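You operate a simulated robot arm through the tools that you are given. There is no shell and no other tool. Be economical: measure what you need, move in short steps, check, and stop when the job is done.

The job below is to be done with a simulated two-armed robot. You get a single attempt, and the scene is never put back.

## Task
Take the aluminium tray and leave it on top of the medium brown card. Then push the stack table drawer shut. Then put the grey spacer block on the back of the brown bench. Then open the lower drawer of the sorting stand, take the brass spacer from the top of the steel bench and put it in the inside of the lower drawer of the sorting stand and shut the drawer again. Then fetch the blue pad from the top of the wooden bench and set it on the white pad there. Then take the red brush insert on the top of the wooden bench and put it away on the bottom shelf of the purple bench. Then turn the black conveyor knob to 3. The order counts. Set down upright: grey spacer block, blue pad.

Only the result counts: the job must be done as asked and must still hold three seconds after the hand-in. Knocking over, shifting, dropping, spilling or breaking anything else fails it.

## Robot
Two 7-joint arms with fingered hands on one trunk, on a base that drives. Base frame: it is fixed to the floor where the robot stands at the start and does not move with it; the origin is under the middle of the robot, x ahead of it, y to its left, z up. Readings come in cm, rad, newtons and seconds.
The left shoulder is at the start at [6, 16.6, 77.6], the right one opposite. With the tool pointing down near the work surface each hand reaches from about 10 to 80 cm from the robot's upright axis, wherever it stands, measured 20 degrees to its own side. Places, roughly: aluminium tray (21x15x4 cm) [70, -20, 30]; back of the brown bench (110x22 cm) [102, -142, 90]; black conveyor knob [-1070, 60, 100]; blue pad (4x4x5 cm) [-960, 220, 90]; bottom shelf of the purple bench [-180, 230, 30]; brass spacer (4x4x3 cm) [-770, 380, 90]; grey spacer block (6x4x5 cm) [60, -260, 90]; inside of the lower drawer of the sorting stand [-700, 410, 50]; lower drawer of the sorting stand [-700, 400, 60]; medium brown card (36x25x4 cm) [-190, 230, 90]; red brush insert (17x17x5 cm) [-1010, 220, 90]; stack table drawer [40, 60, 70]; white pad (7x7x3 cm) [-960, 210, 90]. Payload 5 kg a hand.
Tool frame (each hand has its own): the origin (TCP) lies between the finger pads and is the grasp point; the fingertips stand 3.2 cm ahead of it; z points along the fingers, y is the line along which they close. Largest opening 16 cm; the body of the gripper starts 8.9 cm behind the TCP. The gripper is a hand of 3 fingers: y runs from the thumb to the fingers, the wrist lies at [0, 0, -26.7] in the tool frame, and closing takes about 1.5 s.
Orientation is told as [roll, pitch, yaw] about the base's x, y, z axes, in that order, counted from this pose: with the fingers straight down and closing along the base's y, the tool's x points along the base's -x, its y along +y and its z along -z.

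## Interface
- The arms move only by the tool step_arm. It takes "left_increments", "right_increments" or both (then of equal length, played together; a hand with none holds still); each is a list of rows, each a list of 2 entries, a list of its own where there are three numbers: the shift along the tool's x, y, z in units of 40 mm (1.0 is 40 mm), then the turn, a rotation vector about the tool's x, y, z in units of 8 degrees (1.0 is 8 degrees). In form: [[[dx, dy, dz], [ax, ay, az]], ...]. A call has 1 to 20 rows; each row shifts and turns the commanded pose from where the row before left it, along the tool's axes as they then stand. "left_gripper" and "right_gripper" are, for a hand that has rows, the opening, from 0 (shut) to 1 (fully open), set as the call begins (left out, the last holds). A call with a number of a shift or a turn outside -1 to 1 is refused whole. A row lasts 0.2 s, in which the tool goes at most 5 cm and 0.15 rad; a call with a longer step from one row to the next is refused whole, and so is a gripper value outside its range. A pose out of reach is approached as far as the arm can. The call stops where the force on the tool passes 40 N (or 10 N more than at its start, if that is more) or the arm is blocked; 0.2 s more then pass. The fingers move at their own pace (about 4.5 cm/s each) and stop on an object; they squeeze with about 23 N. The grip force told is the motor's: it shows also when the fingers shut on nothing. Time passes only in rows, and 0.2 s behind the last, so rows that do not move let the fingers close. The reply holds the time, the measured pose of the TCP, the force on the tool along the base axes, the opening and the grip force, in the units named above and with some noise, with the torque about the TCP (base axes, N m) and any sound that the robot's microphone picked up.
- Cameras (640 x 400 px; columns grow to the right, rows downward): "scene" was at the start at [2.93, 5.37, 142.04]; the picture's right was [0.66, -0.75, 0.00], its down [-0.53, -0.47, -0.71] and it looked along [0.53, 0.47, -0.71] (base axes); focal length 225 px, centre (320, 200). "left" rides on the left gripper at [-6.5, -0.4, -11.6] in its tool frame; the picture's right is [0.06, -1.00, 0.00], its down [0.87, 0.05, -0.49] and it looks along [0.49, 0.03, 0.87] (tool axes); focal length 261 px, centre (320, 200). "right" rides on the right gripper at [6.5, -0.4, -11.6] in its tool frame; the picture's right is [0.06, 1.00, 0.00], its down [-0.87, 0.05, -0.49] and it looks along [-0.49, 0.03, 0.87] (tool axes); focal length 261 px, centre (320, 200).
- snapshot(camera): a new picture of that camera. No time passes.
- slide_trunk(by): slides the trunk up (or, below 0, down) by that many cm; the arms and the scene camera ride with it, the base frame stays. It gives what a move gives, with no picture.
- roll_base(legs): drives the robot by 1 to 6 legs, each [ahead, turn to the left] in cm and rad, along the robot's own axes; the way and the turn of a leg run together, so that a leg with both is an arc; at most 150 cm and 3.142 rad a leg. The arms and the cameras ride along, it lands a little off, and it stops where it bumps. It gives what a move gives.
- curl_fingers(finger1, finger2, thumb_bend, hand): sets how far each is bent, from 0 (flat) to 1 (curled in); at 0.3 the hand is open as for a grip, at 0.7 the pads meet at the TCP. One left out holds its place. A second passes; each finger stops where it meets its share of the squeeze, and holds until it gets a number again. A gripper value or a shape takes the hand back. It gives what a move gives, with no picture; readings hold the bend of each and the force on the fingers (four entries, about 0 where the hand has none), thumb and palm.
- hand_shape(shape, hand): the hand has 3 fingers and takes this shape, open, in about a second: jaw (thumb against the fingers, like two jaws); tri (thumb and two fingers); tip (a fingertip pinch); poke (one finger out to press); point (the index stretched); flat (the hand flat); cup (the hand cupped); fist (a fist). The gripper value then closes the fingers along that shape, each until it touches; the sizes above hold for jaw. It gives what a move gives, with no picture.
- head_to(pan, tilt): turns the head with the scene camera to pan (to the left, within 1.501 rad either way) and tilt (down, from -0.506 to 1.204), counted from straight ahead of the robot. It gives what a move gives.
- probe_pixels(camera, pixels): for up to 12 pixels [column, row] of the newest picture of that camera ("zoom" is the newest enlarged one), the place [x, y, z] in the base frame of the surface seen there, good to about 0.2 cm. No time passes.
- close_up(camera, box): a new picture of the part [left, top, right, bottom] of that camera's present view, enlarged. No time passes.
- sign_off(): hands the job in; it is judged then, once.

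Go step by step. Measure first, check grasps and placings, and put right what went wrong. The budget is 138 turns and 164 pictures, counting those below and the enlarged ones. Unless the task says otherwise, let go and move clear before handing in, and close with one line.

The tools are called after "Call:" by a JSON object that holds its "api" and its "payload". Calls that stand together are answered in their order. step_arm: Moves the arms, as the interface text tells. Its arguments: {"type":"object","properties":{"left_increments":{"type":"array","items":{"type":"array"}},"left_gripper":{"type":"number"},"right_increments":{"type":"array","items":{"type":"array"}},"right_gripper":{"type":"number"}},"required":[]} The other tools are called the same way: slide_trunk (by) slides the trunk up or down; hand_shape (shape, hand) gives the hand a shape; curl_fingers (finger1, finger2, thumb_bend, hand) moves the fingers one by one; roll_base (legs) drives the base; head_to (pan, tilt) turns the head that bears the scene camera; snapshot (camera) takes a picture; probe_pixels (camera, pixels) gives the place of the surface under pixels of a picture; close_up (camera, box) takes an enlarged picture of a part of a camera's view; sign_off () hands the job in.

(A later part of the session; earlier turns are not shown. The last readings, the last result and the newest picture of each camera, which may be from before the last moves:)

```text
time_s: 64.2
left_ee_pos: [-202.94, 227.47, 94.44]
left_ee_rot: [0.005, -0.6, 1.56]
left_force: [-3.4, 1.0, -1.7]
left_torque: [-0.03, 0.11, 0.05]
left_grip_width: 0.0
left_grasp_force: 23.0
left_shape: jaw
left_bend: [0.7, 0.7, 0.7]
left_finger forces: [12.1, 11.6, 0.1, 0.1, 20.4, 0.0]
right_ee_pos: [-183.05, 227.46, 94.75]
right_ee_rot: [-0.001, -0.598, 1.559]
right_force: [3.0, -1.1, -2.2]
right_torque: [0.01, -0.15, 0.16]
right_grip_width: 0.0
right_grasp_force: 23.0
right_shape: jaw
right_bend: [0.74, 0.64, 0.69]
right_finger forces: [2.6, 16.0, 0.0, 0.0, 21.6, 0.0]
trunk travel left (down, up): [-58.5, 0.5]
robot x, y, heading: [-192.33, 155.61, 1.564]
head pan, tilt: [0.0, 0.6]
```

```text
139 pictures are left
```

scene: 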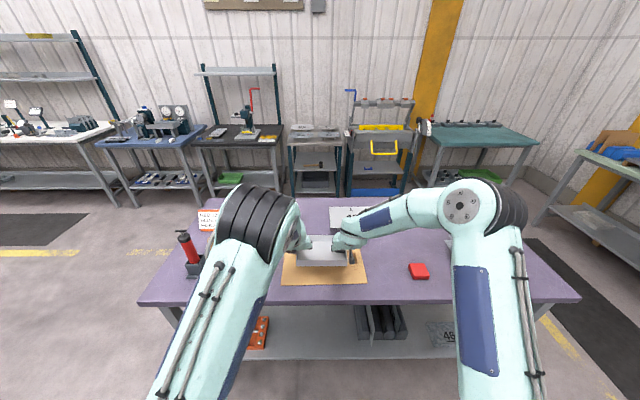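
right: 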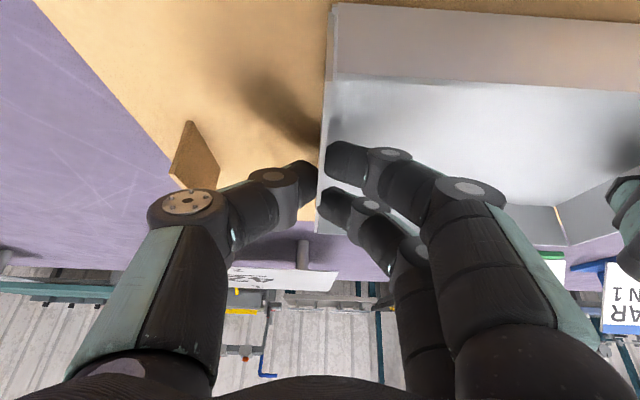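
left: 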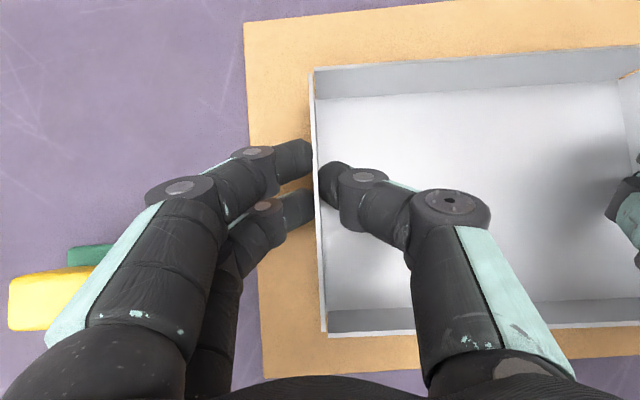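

Still about 0.3 cm above the card. I lower in small steps until contact.

Call:
{"api": "step_arm", "payload": {"left_increments": [[[0.03, 0, 0.045], [0, 0, 0]], [[0.03, 0, 0.045], [0, 0, 0]], [[0.015, 0, 0.02], [0, 0, 0]], [[0, 0, 0], [0, 0, 0]]], "right_increments": [[[0.03, 0, 0.045], [0, 0, 0]], [[0.03, 0, 0.045], [0, 0, 0]], [[0.015, 0, 0.02], [0, 0, 0]], [[0, 0, 0], [0, 0, 0]]]}}

```text
time_s: 65.2
left_ee_pos: [-202.92, 227.5, 94.28]
left_ee_rot: [0.003, -0.604, 1.561]
left_force: [-6.5, 3.5, 17.6]
left_torque: [0.22, 0.31, 0.08]
left_grip_width: 0.0
left_grasp_force: 22.8
left_shape: jaw
left_bend: [0.7, 0.7, 0.7]
left_finger forces: [12.9, 22.5, 0.1, 0.0, 22.1, 0.1]
right_ee_pos: [-183.21, 227.37, 94.62]
right_ee_rot: [-0.001, -0.602, 1.557]
right_force: [4.3, 0.6, 14.6]
right_torque: [0.3, -0.23, 0.17]
right_grip_width: 0.0
right_grasp_force: 22.6
right_shape: jaw
right_bend: [0.75, 0.64, 0.69]
right_finger forces: [2.9, 17.4, 0.0, 0.1, 24.7, 0.0]
trunk travel left (down, up): [-58.5, 0.5]
robot x, y, heading: [-192.17, 155.76, 1.561]
head pan, tilt: [0.0, 0.6]
```

The tray now bears on the card (15–18 N upward). I open both hands a little and lift straight up.

Call:
{"api": "step_arm", "payload": {"left_increments": [[[-0.015, 0, -0.02], [0, 0, 0]], [[0, 0, 0], [0, 0, 0]], [[0, 0, 0], [0, 0, 0]], [[0, 0, 0], [0, 0, 0]]], "right_increments": [[[-0.015, 0, -0.02], [0, 0, 0]], [[0, 0, 0], [0, 0, 0]], [[0, 0, 0], [0, 0, 0]], [[0, 0, 0], [0, 0, 0]]], "left_gripper": 0.15, "right_gripper": 0.15}}

Call:
{"api": "step_arm", "payload": {"left_increments": [[[-0.14, 0, -0.205], [0, 0, 0]], [[-0.28, 0, -0.41], [0, 0, 0]], [[-0.28, 0, -0.41], [0, 0, 0]], [[-0.28, 0, -0.41], [0, 0, 0]], [[-0.28, 0, -0.41], [0, 0, 0]], [[-0.28, 0, -0.41], [0, 0, 0]]], "right_increments": [[[-0.14, 0, -0.205], [0, 0, 0]], [[-0.28, 0, -0.41], [0, 0, 0]], [[-0.28, 0, -0.41], [0, 0, 0]], [[-0.28, 0, -0.41], [0, 0, 0]], [[-0.28, 0, -0.41], [0, 0, 0]], [[-0.28, 0, -0.41], [0, 0, 0]]]}}

Call:
{"api": "snapshot", "payload": {"camera": "left"}}

```text
time_s: 66.2
left_ee_pos: [-202.95, 227.28, 94.14]
left_ee_rot: [0.002, -0.598, 1.561]
left_force: [2.7, -0.9, 6.8]
left_torque: [-0.02, -0.01, 0.0]
left_grip_width: 2.32
left_grasp_force: 0.0
left_shape: jaw
left_bend: [0.72, 0.74, 0.7]
left_finger forces: [0.0, 6.6, 0.0, 0.0, 0.0, 0.0]
right_ee_pos: [-183.13, 227.42, 94.4]
right_ee_rot: [-0.002, -0.599, 1.558]
right_force: [1.3, 0.1, 6.5]
right_torque: [-0.07, -0.01, 0.02]
right_grip_width: 2.34
right_grasp_force: 0.0
right_shape: jaw
right_bend: [0.74, 0.72, 0.7]
right_finger forces: [5.4, 0.1, 0.0, 0.1, 0.0, 0.0]
trunk travel left (down, up): [-58.5, 0.5]
robot x, y, heading: [-192.19, 156.0, 1.558]
head pan, tilt: [0.0, 0.6]
```

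```text
time_s: 67.6
left_ee_pos: [-202.71, 227.3, 105.05]
left_ee_rot: [0.002, -0.599, 1.56]
left_force: [-0.2, -0.8, -0.1]
left_torque: [0.04, 0.0, -0.01]
left_grip_width: 2.39
left_grasp_force: 0.0
left_shape: jaw
left_bend: [0.72, 0.72, 0.7]
left_finger forces: [0.0, 0.0, 0.0, 0.0, 0.0, 0.0]
right_ee_pos: [-183.08, 227.46, 105.38]
right_ee_rot: [-0.002, -0.599, 1.558]
right_force: [0.8, 0.3, 0.1]
right_torque: [-0.02, 0.01, 0.0]
right_grip_width: 2.37
right_grasp_force: 0.0
right_shape: jaw
right_bend: [0.72, 0.72, 0.7]
right_finger forces: [0.1, 0.1, 0.0, 0.1, 0.0, 0.0]
trunk travel left (down, up): [-58.5, 0.5]
robot x, y, heading: [-192.35, 155.79, 1.556]
head pan, tilt: [0.0, 0.6]
```

```text
138 pictures are left
```

left: 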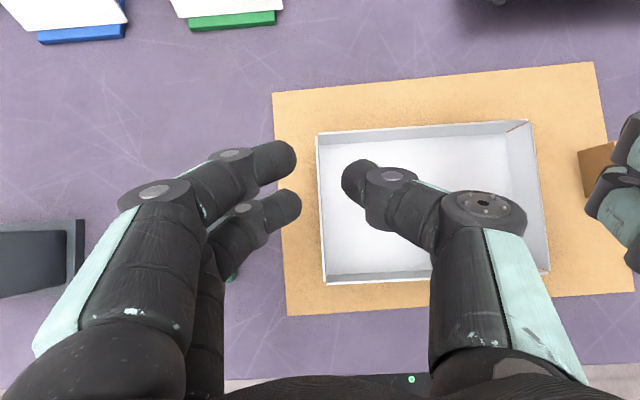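

The tray rests squarely on the card, clear of the tab. I back off and head for the stack table drawer.

Call:
{"api": "roll_base", "payload": {"legs": [[-50, 0], [0, -1.88], [80, 0]]}}

Call:
{"api": "slide_trunk", "payload": {"by": -32}}

Call:
{"api": "head_to", "payload": {"pan": 0.2, "tilt": 0.4}}

Call:
{"api": "snapshot", "payload": {"camera": "scene"}}

```text
time_s: 79.2
left_ee_pos: [-43.33, 70.13, 104.85]
left_ee_rot: [0.001, -0.596, -0.309]
left_force: [-0.1, -0.8, -0.2]
left_torque: [0.0, 0.01, 0.0]
left_grip_width: 2.38
left_grasp_force: 0.1
left_shape: jaw
left_bend: [0.72, 0.72, 0.7]
left_finger forces: [0.0, 0.1, 0.0, 0.0, 0.0, 0.0]
right_ee_pos: [-49.05, 51.19, 105.2]
right_ee_rot: [-0.002, -0.598, -0.31]
right_force: [0.3, -0.7, 0.6]
right_torque: [-0.02, 0.03, -0.02]
right_grip_width: 2.41
right_grasp_force: 0.1
right_shape: jaw
right_bend: [0.72, 0.72, 0.7]
right_finger forces: [0.1, 0.1, 0.0, 0.1, 0.1, 0.0]
trunk travel left (down, up): [-58.5, 0.5]
robot x, y, heading: [-114.76, 80.93, -0.307]
head pan, tilt: [0.0, 0.6]
```

```text
time_s: 82.3
left_ee_pos: [-43.42, 70.13, 73.08]
left_ee_rot: [0.001, -0.599, -0.309]
left_force: [-0.1, -0.5, -0.3]
left_torque: [0.0, -0.01, 0.01]
left_grip_width: 2.41
left_grasp_force: 0.0
left_shape: jaw
left_bend: [0.72, 0.72, 0.7]
left_finger forces: [0.1, 0.0, 0.0, 0.1, 0.1, 0.0]
right_ee_pos: [-49.11, 51.22, 73.36]
right_ee_rot: [-0.002, -0.598, -0.31]
right_force: [0.2, 0.5, 0.5]
right_torque: [0.04, -0.01, 0.02]
right_grip_width: 2.36
right_grasp_force: 0.1
right_shape: jaw
right_bend: [0.72, 0.72, 0.7]
right_finger forces: [0.0, 0.1, 0.0, 0.0, 0.1, 0.1]
trunk travel left (down, up): [-26.5, 32.5]
robot x, y, heading: [-115.16, 81.23, -0.305]
head pan, tilt: [0.0, 0.6]
```

```text
time_s: 83.1
left_ee_pos: [-43.4, 70.11, 72.96]
left_ee_rot: [0.001, -0.6, -0.311]
left_force: [-0.1, 0.4, 0.7]
left_torque: [-0.01, 0.04, 0.0]
left_grip_width: 2.42
left_grasp_force: 0.1
left_shape: jaw
left_bend: [0.72, 0.72, 0.7]
left_finger forces: [0.0, 0.0, 0.0, 0.1, 0.1, 0.0]
right_ee_pos: [-49.18, 51.32, 73.33]
right_ee_rot: [0.0, -0.599, -0.31]
right_force: [-1.3, -0.4, 0.4]
right_torque: [-0.03, -0.03, 0.01]
right_grip_width: 2.4
right_grasp_force: 0.0
right_shape: jaw
right_bend: [0.72, 0.72, 0.7]
right_finger forces: [0.1, 0.0, 0.0, 0.0, 0.1, 0.0]
trunk travel left (down, up): [-26.5, 32.5]
robot x, y, heading: [-115.08, 80.96, -0.305]
head pan, tilt: [0.201, 0.4]
```

```text
137 pictures are left
```

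scene: 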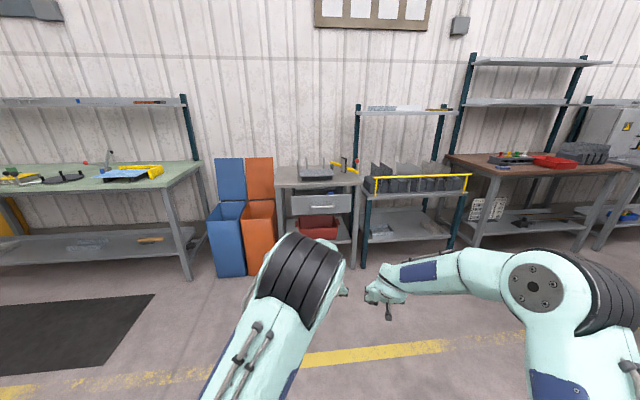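

The drawer front is at pixels 292–355, row 203, with a handle near (322,204). I probe its face.

Call:
{"api": "close_up", "payload": {"camera": "scene", "box": [260, 150, 380, 260]}}

Call:
{"api": "probe_pixels", "payload": {"camera": "scene", "pixels": [[297, 200], [348, 203], [322, 212], [322, 199], [322, 207], [280, 186], [358, 186], [285, 240], [320, 230]]}}

```text
3.64 times, centred on (320, 205) of scene
```

zoom: 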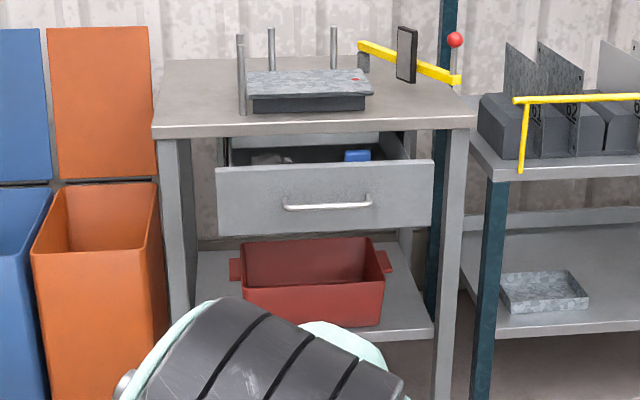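

```text
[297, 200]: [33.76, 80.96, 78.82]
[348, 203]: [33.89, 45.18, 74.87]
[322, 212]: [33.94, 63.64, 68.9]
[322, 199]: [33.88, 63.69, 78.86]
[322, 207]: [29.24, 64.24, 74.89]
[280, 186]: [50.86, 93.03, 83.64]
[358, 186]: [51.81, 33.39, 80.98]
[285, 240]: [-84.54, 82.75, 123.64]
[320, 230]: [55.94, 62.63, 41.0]
```

Drawer face is at x 33.9, y 43–85, z 68–81, with the handle between y 56 and 72. I'll push with both closed hands on either side of the handle, standing at y≈64.

Call:
{"api": "roll_base", "payload": {"legs": [[0, 0.04], [60, 0], [0, 0.265]]}}

Call:
{"api": "step_arm", "payload": {"left_increments": [[[0, 0.5, 0], [0, 0, 0]], [[0, 0.5, 0], [0, 0, 0]], [[0, 0, 0], [0, 0, 0]]], "right_increments": [[[0, -0.5, 0], [0, 0, 0]], [[0, -0.5, 0], [0, 0, 0]], [[0, 0, 0], [0, 0, 0]]], "left_gripper": 0, "right_gripper": 0}}

Call:
{"api": "snapshot", "payload": {"camera": "left"}}

```text
time_s: 87.8
left_ee_pos: [14.62, 76.94, 72.97]
left_ee_rot: [0.001, -0.599, 0.004]
left_force: [-0.1, 1.0, 0.2]
left_torque: [-0.01, 0.01, -0.03]
left_grip_width: 2.4
left_grasp_force: 0.1
left_shape: jaw
left_bend: [0.72, 0.72, 0.7]
left_finger forces: [0.1, 0.1, 0.1, 0.0, 0.0, 0.0]
right_ee_pos: [14.9, 57.31, 73.26]
right_ee_rot: [-0.003, -0.598, 0.001]
right_force: [-0.1, 0.1, 0.3]
right_torque: [-0.05, 0.01, 0.02]
right_grip_width: 2.41
right_grasp_force: 0.1
right_shape: jaw
right_bend: [0.72, 0.72, 0.7]
right_finger forces: [0.1, 0.1, 0.1, 0.0, 0.1, 0.0]
trunk travel left (down, up): [-26.5, 32.5]
robot x, y, heading: [-56.67, 65.43, 0.006]
head pan, tilt: [0.201, 0.4]
```

```text
time_s: 88.6
left_ee_pos: [14.49, 81.0, 73.03]
left_ee_rot: [0.003, -0.597, 0.004]
left_force: [0.4, 0.2, 0.0]
left_torque: [0.0, -0.01, 0.05]
left_grip_width: 0.0
left_grasp_force: 23.5
left_shape: jaw
left_bend: [0.65, 0.65, 0.67]
left_finger forces: [0.0, 0.0, 0.0, 0.1, 0.0, 0.1]
right_ee_pos: [14.86, 53.25, 73.28]
right_ee_rot: [-0.003, -0.598, 0.001]
right_force: [-0.3, -0.3, 0.4]
right_torque: [-0.02, 0.0, -0.02]
right_grip_width: 0.0
right_grasp_force: 23.0
right_shape: jaw
right_bend: [0.65, 0.65, 0.67]
right_finger forces: [0.0, 0.1, 0.0, 0.0, 0.0, 0.0]
trunk travel left (down, up): [-26.5, 32.5]
robot x, y, heading: [-56.99, 65.38, -0.001]
head pan, tilt: [0.201, 0.4]
```

```text
135 pictures are left
```

left: 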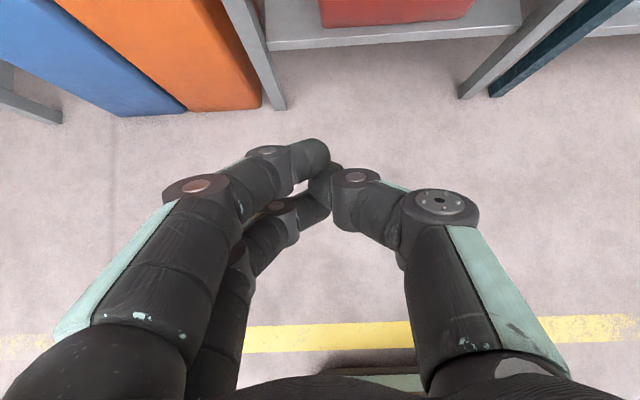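

I tilt the hands further forward, align them at y 78 and 51, then drive 12 cm nearer.

Call:
{"api": "step_arm", "payload": {"left_increments": [[[0, -0.35, 0], [0, -0.95, 0]], [[0, -0.35, 0], [0, -0.95, 0]], [[0, 0, 0], [0, -0.95, 0]]], "right_increments": [[[0, -0.3, 0], [0, -0.95, 0]], [[0, -0.25, 0], [0, -0.95, 0]], [[0, 0, 0], [0, -0.95, 0]]]}}

Call:
{"api": "roll_base", "payload": {"legs": [[12, 0]]}}

Call:
{"api": "snapshot", "payload": {"camera": "left"}}

Call:
{"api": "snapshot", "payload": {"camera": "right"}}

```text
time_s: 89.4
left_ee_pos: [14.63, 77.99, 73.01]
left_ee_rot: [0.0, -0.999, 0.002]
left_force: [0.1, 0.2, -0.5]
left_torque: [0.03, 0.01, -0.02]
left_grip_width: 0.0
left_grasp_force: 23.0
left_shape: jaw
left_bend: [0.65, 0.65, 0.67]
left_finger forces: [0.0, 0.1, 0.1, 0.0, 0.1, 0.1]
right_ee_pos: [14.7, 50.29, 72.86]
right_ee_rot: [0.032, -0.973, -0.077]
right_force: [2.8, 4.5, 3.2]
right_torque: [-0.24, 0.34, -0.21]
right_grip_width: 0.0
right_grasp_force: 23.2
right_shape: jaw
right_bend: [0.65, 0.65, 0.67]
right_finger forces: [0.0, 0.1, 0.0, 0.1, 0.0, 0.0]
trunk travel left (down, up): [-26.5, 32.5]
robot x, y, heading: [-56.98, 65.47, 0.005]
head pan, tilt: [0.201, 0.4]
```

```text
time_s: 90.6
left_ee_pos: [26.82, 78.45, 73.08]
left_ee_rot: [0.004, -0.996, 0.003]
left_force: [0.1, -0.6, -0.4]
left_torque: [-0.03, 0.0, -0.01]
left_grip_width: 0.01
left_grasp_force: 23.4
left_shape: jaw
left_bend: [0.65, 0.65, 0.67]
left_finger forces: [0.0, 0.0, 0.0, 0.1, 0.1, 0.0]
right_ee_pos: [27.25, 51.33, 73.26]
right_ee_rot: [-0.003, -0.996, 0.006]
right_force: [0.9, -0.8, -1.1]
right_torque: [0.0, -0.03, -0.02]
right_grip_width: 0.0
right_grasp_force: 23.4
right_shape: jaw
right_bend: [0.65, 0.65, 0.67]
right_finger forces: [0.1, 0.0, 0.1, 0.1, 0.0, 0.1]
trunk travel left (down, up): [-26.5, 32.5]
robot x, y, heading: [-44.88, 65.59, 0.004]
head pan, tilt: [0.201, 0.4]
```

```text
134 pictures are left
```

left: 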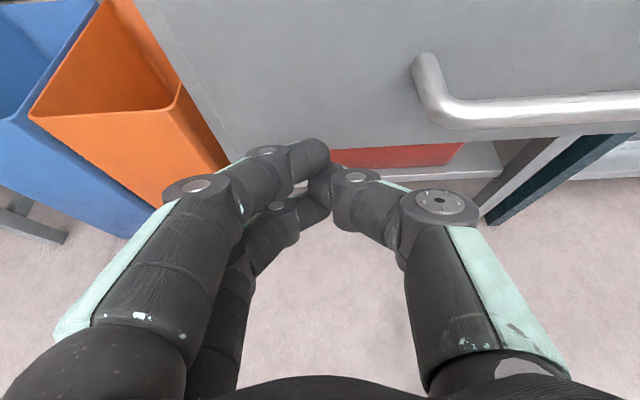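

```text
133 pictures are left
```

right: 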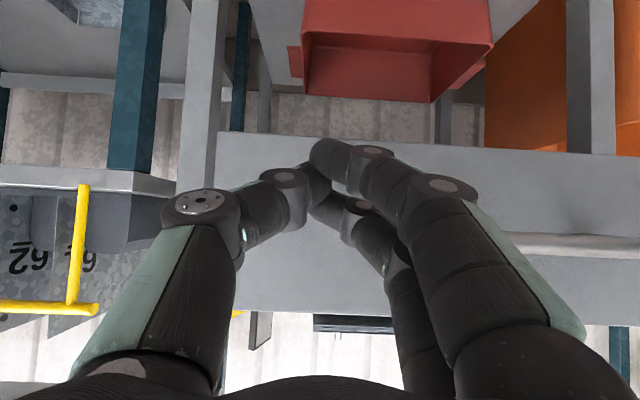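

The fingertips face the drawer front near its lower edge. I raise 2 cm and push forward.

Call:
{"api": "step_arm", "payload": {"left_increments": [[[-0.42, 0, -0.27], [0, 0, 0]], [[-0.27, 0, 0.42], [0, 0, 0]], [[-0.27, 0, 0.42], [0, 0, 0]], [[-0.27, 0, 0.42], [0, 0, 0]], [[-0.27, 0, 0.42], [0, 0, 0]], [[-0.27, 0, 0.42], [0, 0, 0]], [[-0.27, 0, 0.42], [0, 0, 0]], [[-0.27, 0, 0.42], [0, 0, 0]], [[-0.27, 0, 0.42], [0, 0, 0]]], "right_increments": [[[-0.42, 0, -0.27], [0, 0, 0]], [[-0.27, 0, 0.42], [0, 0, 0]], [[-0.27, 0, 0.42], [0, 0, 0]], [[-0.27, 0, 0.42], [0, 0, 0]], [[-0.27, 0, 0.42], [0, 0, 0]], [[-0.27, 0, 0.42], [0, 0, 0]], [[-0.27, 0, 0.42], [0, 0, 0]], [[-0.27, 0, 0.42], [0, 0, 0]], [[-0.27, 0, 0.42], [0, 0, 0]]]}}

Call:
{"api": "head_to", "payload": {"pan": 0.0, "tilt": 0.6}}

Call:
{"api": "snapshot", "payload": {"camera": "scene"}}

```text
time_s: 92.6
left_ee_pos: [42.88, 78.48, 74.85]
left_ee_rot: [0.003, -0.995, 0.005]
left_force: [-0.9, 0.1, 0.6]
left_torque: [-0.01, 0.01, 0.04]
left_grip_width: 0.0
left_grasp_force: 23.1
left_shape: jaw
left_bend: [0.65, 0.65, 0.67]
left_finger forces: [0.0, 0.0, 0.0, 0.0, 0.0, 0.1]
right_ee_pos: [43.42, 51.33, 75.08]
right_ee_rot: [-0.001, -0.995, 0.003]
right_force: [0.4, 0.0, 0.5]
right_torque: [-0.02, -0.05, 0.02]
right_grip_width: 0.01
right_grasp_force: 22.6
right_shape: jaw
right_bend: [0.65, 0.65, 0.67]
right_finger forces: [0.1, 0.0, 0.1, 0.0, 0.0, 0.0]
trunk travel left (down, up): [-26.5, 32.5]
robot x, y, heading: [-44.61, 65.34, 0.004]
head pan, tilt: [0.201, 0.4]
```

```text
time_s: 93.3
left_ee_pos: [42.78, 78.65, 75.0]
left_ee_rot: [0.004, -0.997, 0.005]
left_force: [0.6, 0.6, 0.5]
left_torque: [0.0, 0.01, 0.05]
left_grip_width: 0.01
left_grasp_force: 23.3
left_shape: jaw
left_bend: [0.65, 0.65, 0.67]
left_finger forces: [0.0, 0.1, 0.0, 0.0, 0.0, 0.1]
right_ee_pos: [43.22, 51.19, 75.19]
right_ee_rot: [-0.002, -0.993, 0.006]
right_force: [0.4, 0.1, 0.1]
right_torque: [0.03, 0.0, -0.01]
right_grip_width: 0.01
right_grasp_force: 22.7
right_shape: jaw
right_bend: [0.65, 0.65, 0.67]
right_finger forces: [0.0, 0.0, 0.0, 0.1, 0.0, 0.1]
trunk travel left (down, up): [-26.5, 32.5]
robot x, y, heading: [-44.57, 65.35, 0.007]
head pan, tilt: [0.0, 0.6]
```

```text
132 pictures are left
```

scene: 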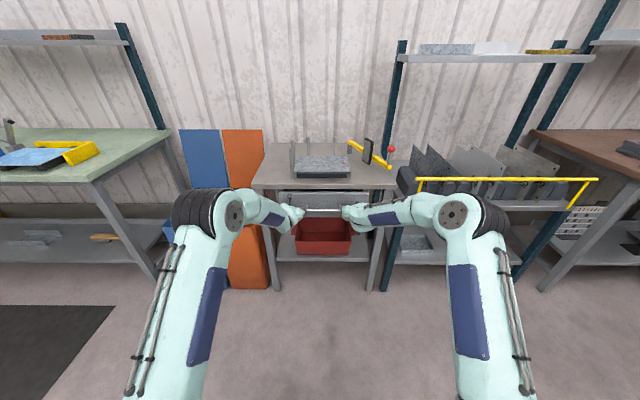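

The drawer has moved in with the hands. I keep pushing in 1 cm rows until it stops.

Call:
{"api": "step_arm", "payload": {"left_increments": [[[-0.135, 0, 0.21], [0, 0, 0]], [[-0.135, 0, 0.21], [0, 0, 0]], [[-0.135, 0, 0.21], [0, 0, 0]], [[-0.135, 0, 0.21], [0, 0, 0]], [[-0.135, 0, 0.21], [0, 0, 0]], [[-0.135, 0, 0.21], [0, 0, 0]], [[-0.135, 0, 0.21], [0, 0, 0]], [[-0.135, 0, 0.21], [0, 0, 0]], [[-0.135, 0, 0.21], [0, 0, 0]], [[-0.135, 0, 0.21], [0, 0, 0]]], "right_increments": [[[-0.135, 0, 0.21], [0, 0, 0]], [[-0.135, 0, 0.21], [0, 0, 0]], [[-0.135, 0, 0.21], [0, 0, 0]], [[-0.135, 0, 0.21], [0, 0, 0]], [[-0.135, 0, 0.21], [0, 0, 0]], [[-0.135, 0, 0.21], [0, 0, 0]], [[-0.135, 0, 0.21], [0, 0, 0]], [[-0.135, 0, 0.21], [0, 0, 0]], [[-0.135, 0, 0.21], [0, 0, 0]], [[-0.135, 0, 0.21], [0, 0, 0]]]}}

Call:
{"api": "snapshot", "payload": {"camera": "left"}}

```text
time_s: 95.0
left_ee_pos: [49.6, 78.53, 74.89]
left_ee_rot: [0.003, -0.994, 0.006]
left_force: [-7.1, 0.4, 1.2]
left_torque: [0.0, -0.04, 0.06]
left_grip_width: 0.0
left_grasp_force: 22.9
left_shape: jaw
left_bend: [0.66, 0.65, 0.67]
left_finger forces: [0.0, 0.1, 0.1, 0.1, 0.1, 0.0]
right_ee_pos: [49.82, 51.73, 74.89]
right_ee_rot: [0.004, -0.987, 0.004]
right_force: [-23.6, -0.3, 7.1]
right_torque: [-0.02, -0.25, -0.08]
right_grip_width: 0.0
right_grasp_force: 23.2
right_shape: jaw
right_bend: [0.65, 0.7, 0.67]
right_finger forces: [0.0, 42.4, 0.0, 0.0, 0.0, 0.1]
trunk travel left (down, up): [-26.5, 32.5]
robot x, y, heading: [-44.83, 65.55, 0.009]
head pan, tilt: [0.0, 0.6]
stopped in row 8 (right hand): the force on the tool passed its limit at 45 N (the readings are from after the stop); the commanded pose is now the measured one
```

```text
131 pictures are left
```

left: 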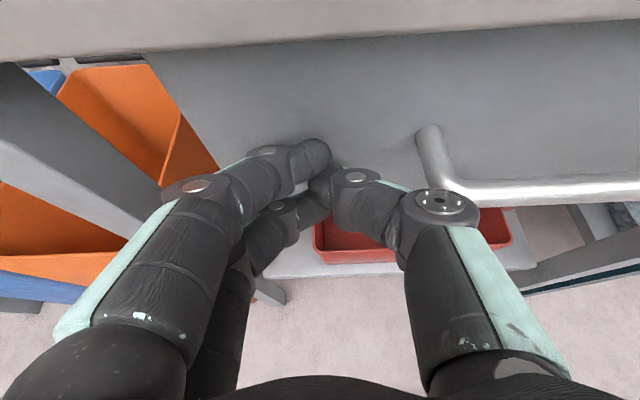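

The push ended hard at 45 N, so the drawer is probably home. I probe the face and the gap against the table frame.

Call:
{"api": "probe_pixels", "payload": {"camera": "left", "pixels": [[300, 90], [300, 45], [300, 20], [180, 90], [60, 130], [560, 60], [560, 30]]}}

Call:
{"api": "close_up", "payload": {"camera": "scene", "box": [240, 140, 410, 260]}}

```text
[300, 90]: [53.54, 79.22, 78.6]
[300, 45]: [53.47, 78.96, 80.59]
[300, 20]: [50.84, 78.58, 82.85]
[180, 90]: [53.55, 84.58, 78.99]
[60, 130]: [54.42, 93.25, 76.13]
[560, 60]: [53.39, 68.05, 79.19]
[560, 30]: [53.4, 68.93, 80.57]
```

```text
3.33 times, centred on (325, 200) of scene
```

zoom: 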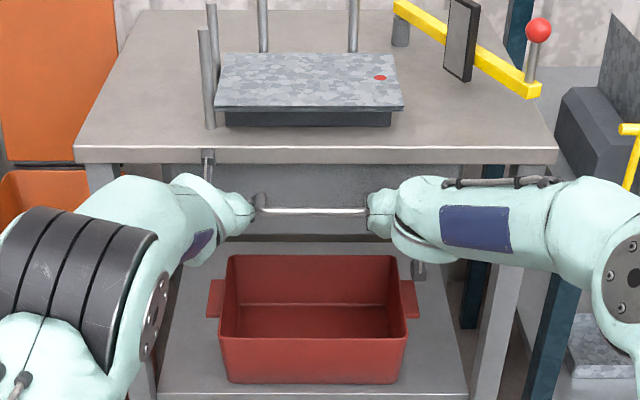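

Face at x 53.5 versus legs at 54.4. I push once more gently with both hands to confirm it's at its stop.

Call:
{"api": "step_arm", "payload": {"left_increments": [[[-0.07, 0, 0.105], [0, 0, 0]], [[-0.07, 0, 0.105], [0, 0, 0]], [[-0.07, 0, 0.105], [0, 0, 0]], [[-0.07, 0, 0.105], [0, 0, 0]]]}}

Call:
{"api": "probe_pixels", "payload": {"camera": "left", "pixels": [[300, 90], [300, 45], [560, 60]]}}

Call:
{"api": "snapshot", "payload": {"camera": "left"}}

Call:
{"api": "probe_pixels", "payload": {"camera": "left", "pixels": [[300, 90], [300, 45], [560, 60], [60, 130]]}}

```text
time_s: 95.5
left_ee_pos: [49.83, 78.7, 74.78]
left_ee_rot: [0.001, -0.987, 0.01]
left_force: [-24.4, 1.8, 6.5]
left_torque: [0.0, -0.28, -0.01]
left_grip_width: 0.0
left_grasp_force: 22.8
left_shape: jaw
left_bend: [0.7, 0.65, 0.67]
left_finger forces: [41.3, 0.1, 0.0, 0.0, 0.1, 0.1]
right_ee_pos: [49.72, 51.76, 74.86]
right_ee_rot: [0.001, -0.988, 0.005]
right_force: [-11.8, -1.1, 4.2]
right_torque: [-0.01, -0.13, -0.11]
right_grip_width: 0.01
right_grasp_force: 22.6
right_shape: jaw
right_bend: [0.65, 0.69, 0.67]
right_finger forces: [0.1, 0.0, 0.0, 0.1, 0.0, 0.0]
trunk travel left (down, up): [-26.5, 32.5]
robot x, y, heading: [-44.75, 65.44, 0.002]
head pan, tilt: [0.0, 0.6]
stopped in row 2 (left hand): the force on the tool passed its limit at 44 N (the readings are from after the stop); the commanded pose is now the measured one
```

```text
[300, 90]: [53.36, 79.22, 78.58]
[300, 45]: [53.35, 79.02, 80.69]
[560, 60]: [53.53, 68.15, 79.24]
```

```text
129 pictures are left
```

left: 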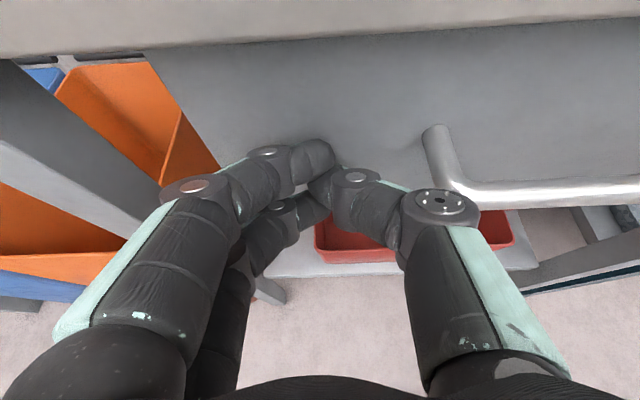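

```text
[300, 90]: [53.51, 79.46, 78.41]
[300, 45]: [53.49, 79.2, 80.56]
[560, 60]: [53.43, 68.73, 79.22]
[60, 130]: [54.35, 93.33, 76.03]
```

The face did not move under 44 N: the drawer is shut. I back away, raise and retract the hands, and drive toward the corridor by the brown bench.

Call:
{"api": "roll_base", "payload": {"legs": [[-25, 0]]}}

Call:
{"api": "step_arm", "payload": {"left_increments": [[[0.54, 0, -0.84], [0, 0, 0]], [[0.54, 0, -0.84], [0, 0, 0]], [[0.54, 0, -0.84], [0, 0, 0]], [[0.54, 0, -0.84], [0, 0, 0]], [[0.54, 0, -0.84], [0, 0, 0]], [[0.54, 0, -0.84], [0, 0, 0]]], "right_increments": [[[0.54, 0, -0.84], [0, 0, 0]], [[0.54, 0, -0.84], [0, 0, 0]], [[0.54, 0, -0.84], [0, 0, 0]], [[0.54, 0, -0.84], [0, 0, 0]], [[0.54, 0, -0.84], [0, 0, 0]], [[0.54, 0, -0.84], [0, 0, 0]]], "left_gripper": 0.5, "right_gripper": 0.5}}

Call:
{"api": "slide_trunk", "payload": {"by": 32}}

Call:
{"api": "head_to", "payload": {"pan": 0.0, "tilt": 1.2}}

Call:
{"api": "snapshot", "payload": {"camera": "scene"}}

```text
time_s: 97.3
left_ee_pos: [25.09, 78.67, 74.39]
left_ee_rot: [0.001, -0.989, 0.011]
left_force: [-0.6, -0.3, -0.3]
left_torque: [-0.02, 0.0, -0.01]
left_grip_width: 0.0
left_grasp_force: 22.7
left_shape: jaw
left_bend: [0.67, 0.65, 0.67]
left_finger forces: [0.1, 0.0, 0.0, 0.0, 0.0, 0.0]
right_ee_pos: [25.02, 51.55, 74.65]
right_ee_rot: [0.003, -0.986, 0.006]
right_force: [0.1, -0.7, 0.1]
right_torque: [-0.01, 0.01, 0.0]
right_grip_width: 0.02
right_grasp_force: 22.6
right_shape: jaw
right_bend: [0.65, 0.67, 0.67]
right_finger forces: [0.0, 0.0, 0.0, 0.0, 0.0, 0.0]
trunk travel left (down, up): [-26.5, 32.5]
robot x, y, heading: [-70.14, 65.38, 0.009]
head pan, tilt: [0.0, 0.6]
```

```text
time_s: 98.7
left_ee_pos: [1.16, 78.38, 74.9]
left_ee_rot: [0.002, -0.987, 0.01]
left_force: [0.3, 0.2, 0.1]
left_torque: [0.0, -0.02, -0.03]
left_grip_width: 8.0
left_grasp_force: 0.0
left_shape: jaw
left_bend: [0.72, 0.72, 0.7]
left_finger forces: [0.0, 0.1, 0.0, 0.0, 0.0, 0.0]
right_ee_pos: [1.02, 51.28, 75.23]
right_ee_rot: [0.002, -0.988, 0.005]
right_force: [0.5, 0.8, 0.3]
right_torque: [0.0, 0.01, 0.0]
right_grip_width: 8.0
right_grasp_force: 0.0
right_shape: jaw
right_bend: [0.72, 0.72, 0.7]
right_finger forces: [0.0, 0.0, 0.0, 0.1, 0.1, 0.0]
trunk travel left (down, up): [-26.5, 32.5]
robot x, y, heading: [-69.7, 65.26, 0.007]
head pan, tilt: [0.0, 0.6]
```

```text
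time_s: 101.9
left_ee_pos: [1.19, 78.3, 106.87]
left_ee_rot: [0.003, -0.987, 0.01]
left_force: [-0.4, 0.4, -0.9]
left_torque: [-0.02, 0.0, -0.01]
left_grip_width: 8.02
left_grasp_force: 0.0
left_shape: jaw
left_bend: [0.72, 0.72, 0.7]
left_finger forces: [0.0, 0.1, 0.0, 0.0, 0.0, 0.0]
right_ee_pos: [1.24, 51.32, 107.06]
right_ee_rot: [0.001, -0.987, 0.006]
right_force: [-0.6, -0.2, -0.3]
right_torque: [0.01, 0.0, -0.03]
right_grip_width: 7.98
right_grasp_force: 0.1
right_shape: jaw
right_bend: [0.72, 0.72, 0.7]
right_finger forces: [0.0, 0.1, 0.0, 0.0, 0.1, 0.0]
trunk travel left (down, up): [-58.5, 0.5]
robot x, y, heading: [-69.93, 65.25, 0.006]
head pan, tilt: [0.0, 0.6]
```

```text
time_s: 102.9
left_ee_pos: [1.04, 78.27, 106.81]
left_ee_rot: [0.002, -0.987, 0.01]
left_force: [0.4, -0.4, -1.6]
left_torque: [0.02, -0.01, -0.02]
left_grip_width: 7.99
left_grasp_force: 0.1
left_shape: jaw
left_bend: [0.72, 0.72, 0.7]
left_finger forces: [0.0, 0.1, 0.0, 0.1, 0.1, 0.0]
right_ee_pos: [1.15, 51.39, 107.01]
right_ee_rot: [0.002, -0.984, 0.006]
right_force: [0.8, -0.1, 0.2]
right_torque: [0.0, 0.0, 0.03]
right_grip_width: 7.98
right_grasp_force: 0.1
right_shape: jaw
right_bend: [0.72, 0.72, 0.7]
right_finger forces: [0.0, 0.0, 0.1, 0.1, 0.0, 0.1]
trunk travel left (down, up): [-58.5, 0.5]
robot x, y, heading: [-69.89, 65.4, 0.007]
head pan, tilt: [0.0, 1.201]
```

```text
128 pictures are left
```

scene: 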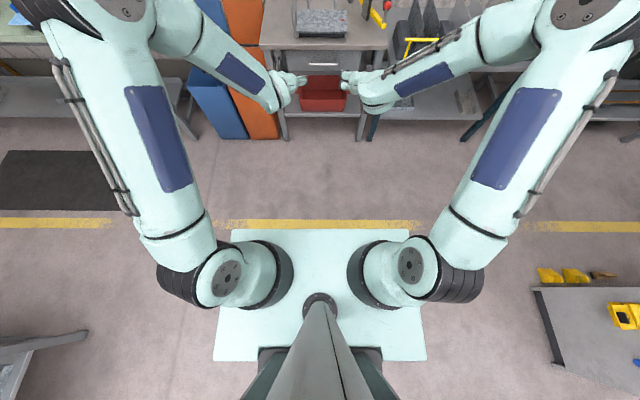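

The top view shows the platform edges at row 230 and cols 215–425. I probe its extents and the elbow width, then plan the corridor drive.

Call:
{"api": "probe_pixels", "payload": {"camera": "scene", "pixels": [[245, 235], [395, 235], [218, 350], [422, 350], [60, 60], [575, 150], [190, 295], [455, 290], [140, 200], [500, 200]]}}

Call:
{"api": "roll_base", "payload": {"legs": [[0, -1.16], [130, 0], [0, -0.41]]}}

Call:
{"api": "head_to", "payload": {"pan": 0.5, "tilt": 0.5}}

Call:
{"api": "snapshot", "payload": {"camera": "scene"}}

```text
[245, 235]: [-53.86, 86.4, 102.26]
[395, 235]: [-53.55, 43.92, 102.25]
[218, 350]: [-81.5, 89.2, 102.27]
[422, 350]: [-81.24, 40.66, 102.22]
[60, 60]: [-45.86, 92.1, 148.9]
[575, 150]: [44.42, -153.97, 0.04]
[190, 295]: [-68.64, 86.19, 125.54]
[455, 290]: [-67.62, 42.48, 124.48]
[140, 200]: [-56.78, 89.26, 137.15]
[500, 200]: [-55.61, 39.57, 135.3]
```

```text
time_s: 113.6
left_ee_pos: [-0.24, -123.67, 106.78]
left_ee_rot: [0.001, -0.989, -1.542]
left_force: [-0.5, -0.2, -1.0]
left_torque: [-0.01, -0.01, 0.01]
left_grip_width: 7.99
left_grasp_force: 0.0
left_shape: jaw
left_bend: [0.72, 0.72, 0.7]
left_finger forces: [0.1, 0.0, 0.0, 0.0, 0.0, 0.0]
right_ee_pos: [-27.17, -124.32, 107.06]
right_ee_rot: [0.001, -0.987, -1.544]
right_force: [0.4, 0.4, -0.4]
right_torque: [0.05, -0.05, 0.0]
right_grip_width: 8.01
right_grasp_force: 0.1
right_shape: jaw
right_bend: [0.72, 0.72, 0.7]
right_finger forces: [0.1, 0.0, 0.0, 0.0, 0.0, 0.1]
trunk travel left (down, up): [-58.5, 0.5]
robot x, y, heading: [-14.84, -52.79, -1.541]
head pan, tilt: [0.0, 1.201]
```

```text
time_s: 114.7
left_ee_pos: [-0.09, -123.76, 106.81]
left_ee_rot: [0.001, -0.989, -1.54]
left_force: [-0.8, 0.0, 0.2]
left_torque: [-0.02, -0.02, -0.04]
left_grip_width: 7.95
left_grasp_force: 0.0
left_shape: jaw
left_bend: [0.72, 0.72, 0.7]
left_finger forces: [0.1, 0.1, 0.1, 0.1, 0.0, 0.1]
right_ee_pos: [-27.15, -124.25, 107.06]
right_ee_rot: [0.002, -0.986, -1.542]
right_force: [0.6, 0.1, -0.8]
right_torque: [0.0, 0.04, 0.01]
right_grip_width: 8.01
right_grasp_force: 0.0
right_shape: jaw
right_bend: [0.72, 0.72, 0.7]
right_finger forces: [0.0, 0.1, 0.0, 0.0, 0.1, 0.0]
trunk travel left (down, up): [-58.5, 0.5]
robot x, y, heading: [-14.44, -52.94, -1.541]
head pan, tilt: [0.499, 0.499]
```

```text
127 pictures are left
```

scene: 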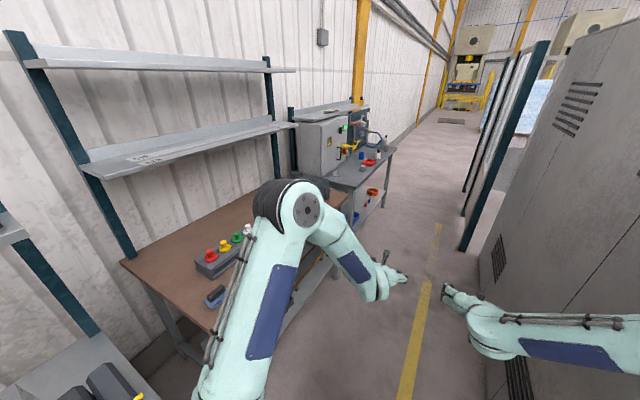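

The corridor ahead is open. I drive 110 cm further along it and look left at the benches.

Call:
{"api": "roll_base", "payload": {"legs": [[110, -0.03]]}}

Call:
{"api": "head_to", "payload": {"pan": 0.75, "tilt": 0.55}}

Call:
{"api": "snapshot", "payload": {"camera": "scene"}}

Call:
{"api": "head_to", "payload": {"pan": 1.5, "tilt": 0.6}}

Call:
{"api": "snapshot", "payload": {"camera": "scene"}}

```text
time_s: 120.2
left_ee_pos: [0.94, -232.32, 106.96]
left_ee_rot: [0.001, -0.986, -1.554]
left_force: [0.1, -0.1, 0.8]
left_torque: [0.02, 0.0, 0.02]
left_grip_width: 7.97
left_grasp_force: 0.1
left_shape: jaw
left_bend: [0.72, 0.72, 0.7]
left_finger forces: [0.0, 0.0, 0.0, 0.0, 0.0, 0.0]
right_ee_pos: [-25.97, -232.61, 106.96]
right_ee_rot: [0.002, -0.986, -1.558]
right_force: [-0.5, 0.0, 0.3]
right_torque: [0.0, 0.04, 0.0]
right_grip_width: 7.98
right_grasp_force: 0.2
right_shape: jaw
right_bend: [0.72, 0.72, 0.7]
right_finger forces: [0.0, 0.0, 0.0, 0.0, 0.0, 0.1]
trunk travel left (down, up): [-58.5, 0.5]
robot x, y, heading: [-12.43, -161.33, -1.554]
head pan, tilt: [0.499, 0.499]
```

```text
time_s: 121.0
left_ee_pos: [1.02, -232.36, 106.9]
left_ee_rot: [0.003, -0.987, -1.556]
left_force: [-0.4, 0.2, 0.5]
left_torque: [-0.02, 0.01, -0.04]
left_grip_width: 7.98
left_grasp_force: 0.1
left_shape: jaw
left_bend: [0.72, 0.72, 0.7]
left_finger forces: [0.1, 0.1, 0.1, 0.1, 0.0, 0.1]
right_ee_pos: [-25.92, -232.44, 106.92]
right_ee_rot: [0.004, -0.986, -1.559]
right_force: [1.2, -0.2, -0.4]
right_torque: [-0.01, -0.02, -0.02]
right_grip_width: 7.96
right_grasp_force: 0.0
right_shape: jaw
right_bend: [0.72, 0.72, 0.7]
right_finger forces: [0.0, 0.1, 0.1, 0.0, 0.0, 0.0]
trunk travel left (down, up): [-58.5, 0.5]
robot x, y, heading: [-12.0, -161.58, -1.553]
head pan, tilt: [0.75, 0.55]
```

```text
126 pictures are left
```

scene: 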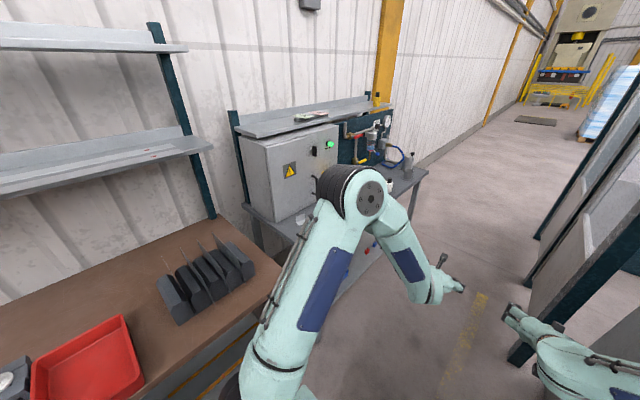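

```text
time_s: 122.1
left_ee_pos: [1.01, -232.3, 106.82]
left_ee_rot: [0.002, -0.989, -1.555]
left_force: [0.9, -0.1, 0.8]
left_torque: [0.0, 0.02, -0.01]
left_grip_width: 8.0
left_grasp_force: 0.0
left_shape: jaw
left_bend: [0.72, 0.72, 0.7]
left_finger forces: [0.1, 0.0, 0.1, 0.0, 0.0, 0.0]
right_ee_pos: [-25.96, -232.48, 106.88]
right_ee_rot: [0.001, -0.986, -1.559]
right_force: [-1.1, -0.2, -0.1]
right_torque: [-0.02, -0.02, -0.01]
right_grip_width: 8.0
right_grasp_force: 0.1
right_shape: jaw
right_bend: [0.72, 0.72, 0.7]
right_finger forces: [0.0, 0.1, 0.0, 0.0, 0.0, 0.0]
trunk travel left (down, up): [-58.5, 0.5]
robot x, y, heading: [-12.63, -161.49, -1.553]
head pan, tilt: [1.499, 0.6]
```

```text
125 pictures are left
```

scene: 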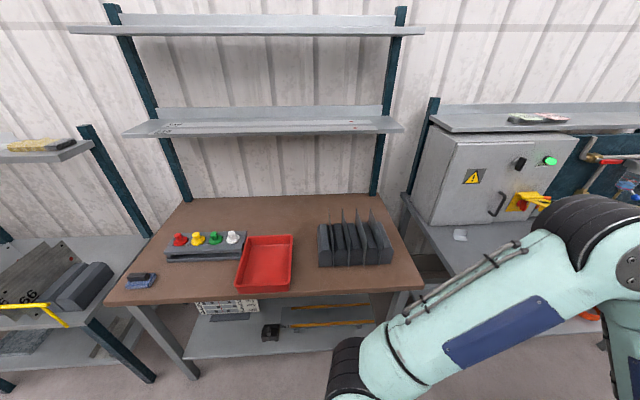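

A small light block sits at (460,235) near the cabinet. I zoom in and probe it plus the brown bench's back strip and overhead shelf.

Call:
{"api": "close_up", "payload": {"camera": "scene", "box": [400, 130, 640, 280]}}

Call:
{"api": "probe_pixels", "payload": {"camera": "scene", "pixels": [[460, 235], [460, 230], [300, 210], [250, 215], [210, 205], [260, 132], [360, 132], [270, 185], [190, 298], [412, 288], [340, 225], [265, 238]]}}

```text
2.67 times, centred on (520, 205) of scene
```

zoom: 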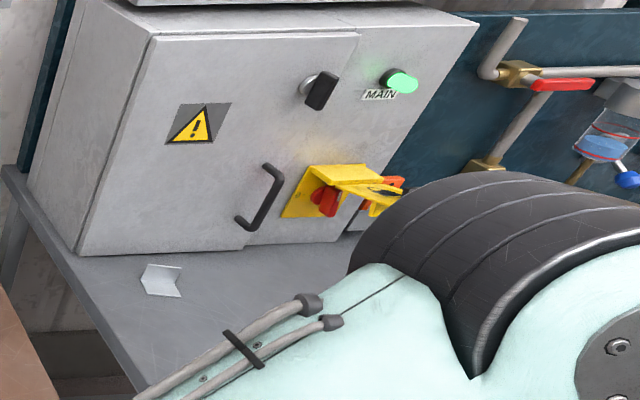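

```text
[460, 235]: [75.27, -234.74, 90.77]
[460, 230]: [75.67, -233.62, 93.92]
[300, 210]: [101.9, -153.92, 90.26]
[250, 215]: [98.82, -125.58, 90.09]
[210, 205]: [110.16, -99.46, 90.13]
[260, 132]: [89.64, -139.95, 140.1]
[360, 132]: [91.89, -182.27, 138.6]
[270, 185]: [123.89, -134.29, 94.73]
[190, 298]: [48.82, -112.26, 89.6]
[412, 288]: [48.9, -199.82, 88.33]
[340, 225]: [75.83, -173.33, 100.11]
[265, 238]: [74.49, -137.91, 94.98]
```

That is only a bent sheet; the spacer is hidden behind my arm. I drive 85 cm further for a clear view to the left.

Call:
{"api": "roll_base", "payload": {"legs": [[85, -0.02]]}}

Call:
{"api": "snapshot", "payload": {"camera": "scene"}}

```text
time_s: 126.7
left_ee_pos: [2.89, -317.84, 106.84]
left_ee_rot: [0.002, -0.986, -1.55]
left_force: [-0.4, -0.5, -0.1]
left_torque: [-0.04, 0.02, -0.01]
left_grip_width: 8.0
left_grasp_force: 0.1
left_shape: jaw
left_bend: [0.72, 0.72, 0.7]
left_finger forces: [0.1, 0.0, 0.0, 0.1, 0.0, 0.0]
right_ee_pos: [-24.15, -318.19, 107.01]
right_ee_rot: [0.001, -0.987, -1.555]
right_force: [0.3, -0.4, 0.6]
right_torque: [0.02, 0.02, -0.01]
right_grip_width: 7.99
right_grasp_force: 0.0
right_shape: jaw
right_bend: [0.72, 0.72, 0.7]
right_finger forces: [0.1, 0.0, 0.0, 0.0, 0.1, 0.0]
trunk travel left (down, up): [-58.5, 0.5]
robot x, y, heading: [-10.76, -246.64, -1.552]
head pan, tilt: [1.499, 0.6]
```

```text
123 pictures are left
```

scene: 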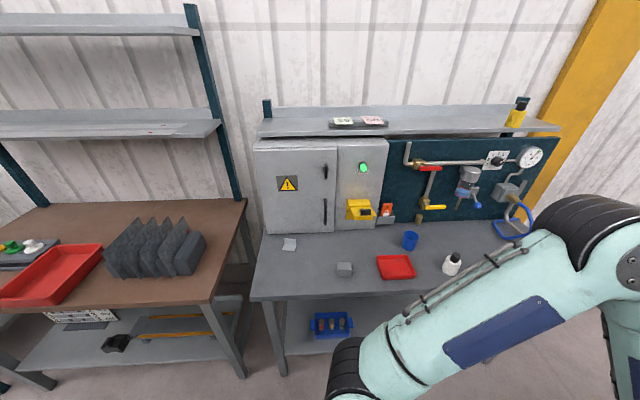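

The grey spacer block is at (344,268), beside a red tray. I zoom and probe its faces.

Call:
{"api": "close_up", "payload": {"camera": "scene", "box": [270, 220, 430, 320]}}

Call:
{"api": "probe_pixels", "payload": {"camera": "zoom", "pixels": [[270, 170], [330, 170], [275, 190], [330, 195], [270, 220], [325, 225], [300, 180], [300, 205], [430, 150], [200, 180], [260, 300], [305, 168]]}}

```text
4.00 times, centred on (350, 270) of scene
```

zoom: 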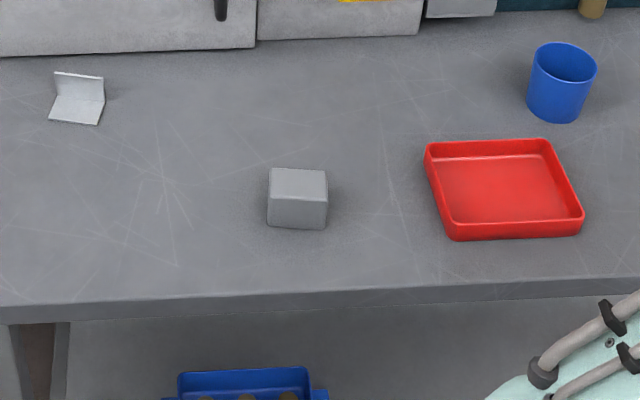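

```text
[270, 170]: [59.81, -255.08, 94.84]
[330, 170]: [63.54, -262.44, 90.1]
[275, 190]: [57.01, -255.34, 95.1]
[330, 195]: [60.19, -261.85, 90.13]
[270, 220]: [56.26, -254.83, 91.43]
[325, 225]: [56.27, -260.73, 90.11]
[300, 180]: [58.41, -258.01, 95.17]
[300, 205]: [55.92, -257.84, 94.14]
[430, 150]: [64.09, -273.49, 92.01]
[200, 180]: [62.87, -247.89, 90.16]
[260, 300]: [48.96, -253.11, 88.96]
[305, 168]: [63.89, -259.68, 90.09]
```

The block is centred at (58, −258), 4 cm in x and 6 cm in y, top z 95.1. I raise the hands, then turn left to face the bench so the right hand lines up.

Call:
{"api": "step_arm", "payload": {"left_increments": [[[-0.78, 0, -0.516], [0, 0, 0]], [[-0.78, 0, -0.516], [0, 0, 0]], [[-0.78, 0, -0.516], [0, 0, 0]], [[-0.78, 0, -0.516], [0, 0, 0]]], "right_increments": [[[-0.78, 0, -0.516], [0, 0, 0]], [[-0.78, 0, -0.516], [0, 0, 0]], [[-0.78, 0, -0.516], [0, 0, 0]], [[-0.78, 0, -0.516], [0, 0, 0]]]}}

Call:
{"api": "roll_base", "payload": {"legs": [[0, 1.552]]}}

Call:
{"api": "head_to", "payload": {"pan": -0.15, "tilt": 0.75}}

Call:
{"api": "snapshot", "payload": {"camera": "scene"}}

Call:
{"api": "snapshot", "payload": {"camera": "right"}}

```text
time_s: 127.7
left_ee_pos: [2.82, -317.69, 121.66]
left_ee_rot: [-0.001, -0.989, -1.548]
left_force: [0.7, 0.5, 0.1]
left_torque: [-0.01, 0.01, -0.04]
left_grip_width: 7.97
left_grasp_force: 0.0
left_shape: jaw
left_bend: [0.72, 0.72, 0.7]
left_finger forces: [0.0, 0.0, 0.1, 0.1, 0.1, 0.0]
right_ee_pos: [-23.93, -317.85, 121.93]
right_ee_rot: [0.0, -0.987, -1.552]
right_force: [0.9, -0.5, -1.1]
right_torque: [-0.02, 0.03, 0.0]
right_grip_width: 8.0
right_grasp_force: 0.1
right_shape: jaw
right_bend: [0.72, 0.72, 0.7]
right_finger forces: [0.0, 0.0, 0.0, 0.1, 0.1, 0.0]
trunk travel left (down, up): [-58.5, 0.5]
robot x, y, heading: [-11.14, -247.04, -1.555]
head pan, tilt: [1.499, 0.6]
```

```text
time_s: 132.0
left_ee_pos: [59.97, -233.99, 121.62]
left_ee_rot: [0.0, -0.988, 0.01]
left_force: [0.7, 0.4, 0.3]
left_torque: [0.02, 0.03, -0.01]
left_grip_width: 7.99
left_grasp_force: 0.0
left_shape: jaw
left_bend: [0.72, 0.72, 0.7]
left_finger forces: [0.1, 0.1, 0.0, 0.1, 0.0, 0.1]
right_ee_pos: [59.89, -260.94, 121.92]
right_ee_rot: [0.0, -0.985, 0.004]
right_force: [-0.4, 0.3, 0.3]
right_torque: [0.01, -0.01, -0.01]
right_grip_width: 7.98
right_grasp_force: 0.0
right_shape: jaw
right_bend: [0.72, 0.72, 0.7]
right_finger forces: [0.0, 0.0, 0.0, 0.0, 0.0, 0.1]
trunk travel left (down, up): [-58.5, 0.5]
robot x, y, heading: [-10.52, -247.08, 0.003]
head pan, tilt: [1.499, 0.6]
```

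```text
time_s: 133.7
left_ee_pos: [59.85, -233.97, 121.71]
left_ee_rot: [0.002, -0.988, 0.007]
left_force: [0.2, -0.2, 0.4]
left_torque: [-0.03, 0.01, -0.02]
left_grip_width: 7.99
left_grasp_force: 0.0
left_shape: jaw
left_bend: [0.72, 0.72, 0.7]
left_finger forces: [0.0, 0.0, 0.0, 0.0, 0.0, 0.0]
right_ee_pos: [59.8, -260.94, 121.9]
right_ee_rot: [0.002, -0.986, 0.004]
right_force: [0.4, -0.2, 0.5]
right_torque: [-0.01, -0.01, -0.02]
right_grip_width: 7.99
right_grasp_force: 0.0
right_shape: jaw
right_bend: [0.72, 0.72, 0.7]
right_finger forces: [0.0, 0.1, 0.0, 0.0, 0.0, 0.1]
trunk travel left (down, up): [-58.5, 0.5]
robot x, y, heading: [-10.93, -247.08, 0.008]
head pan, tilt: [-0.15, 0.75]
```

```text
121 pictures are left
```

scene: 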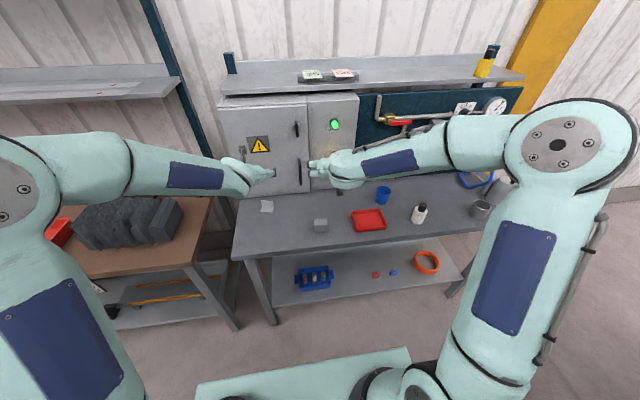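

```text
120 pictures are left
```

right: 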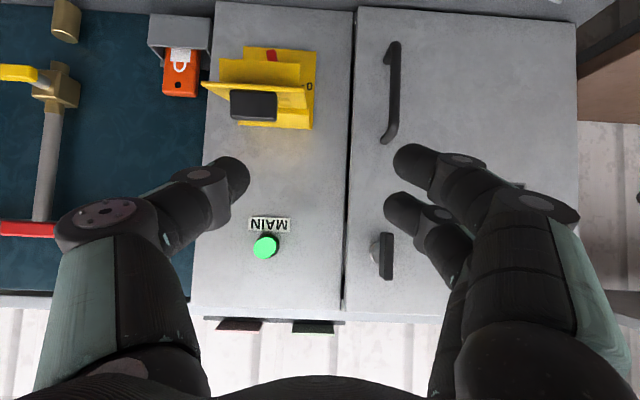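

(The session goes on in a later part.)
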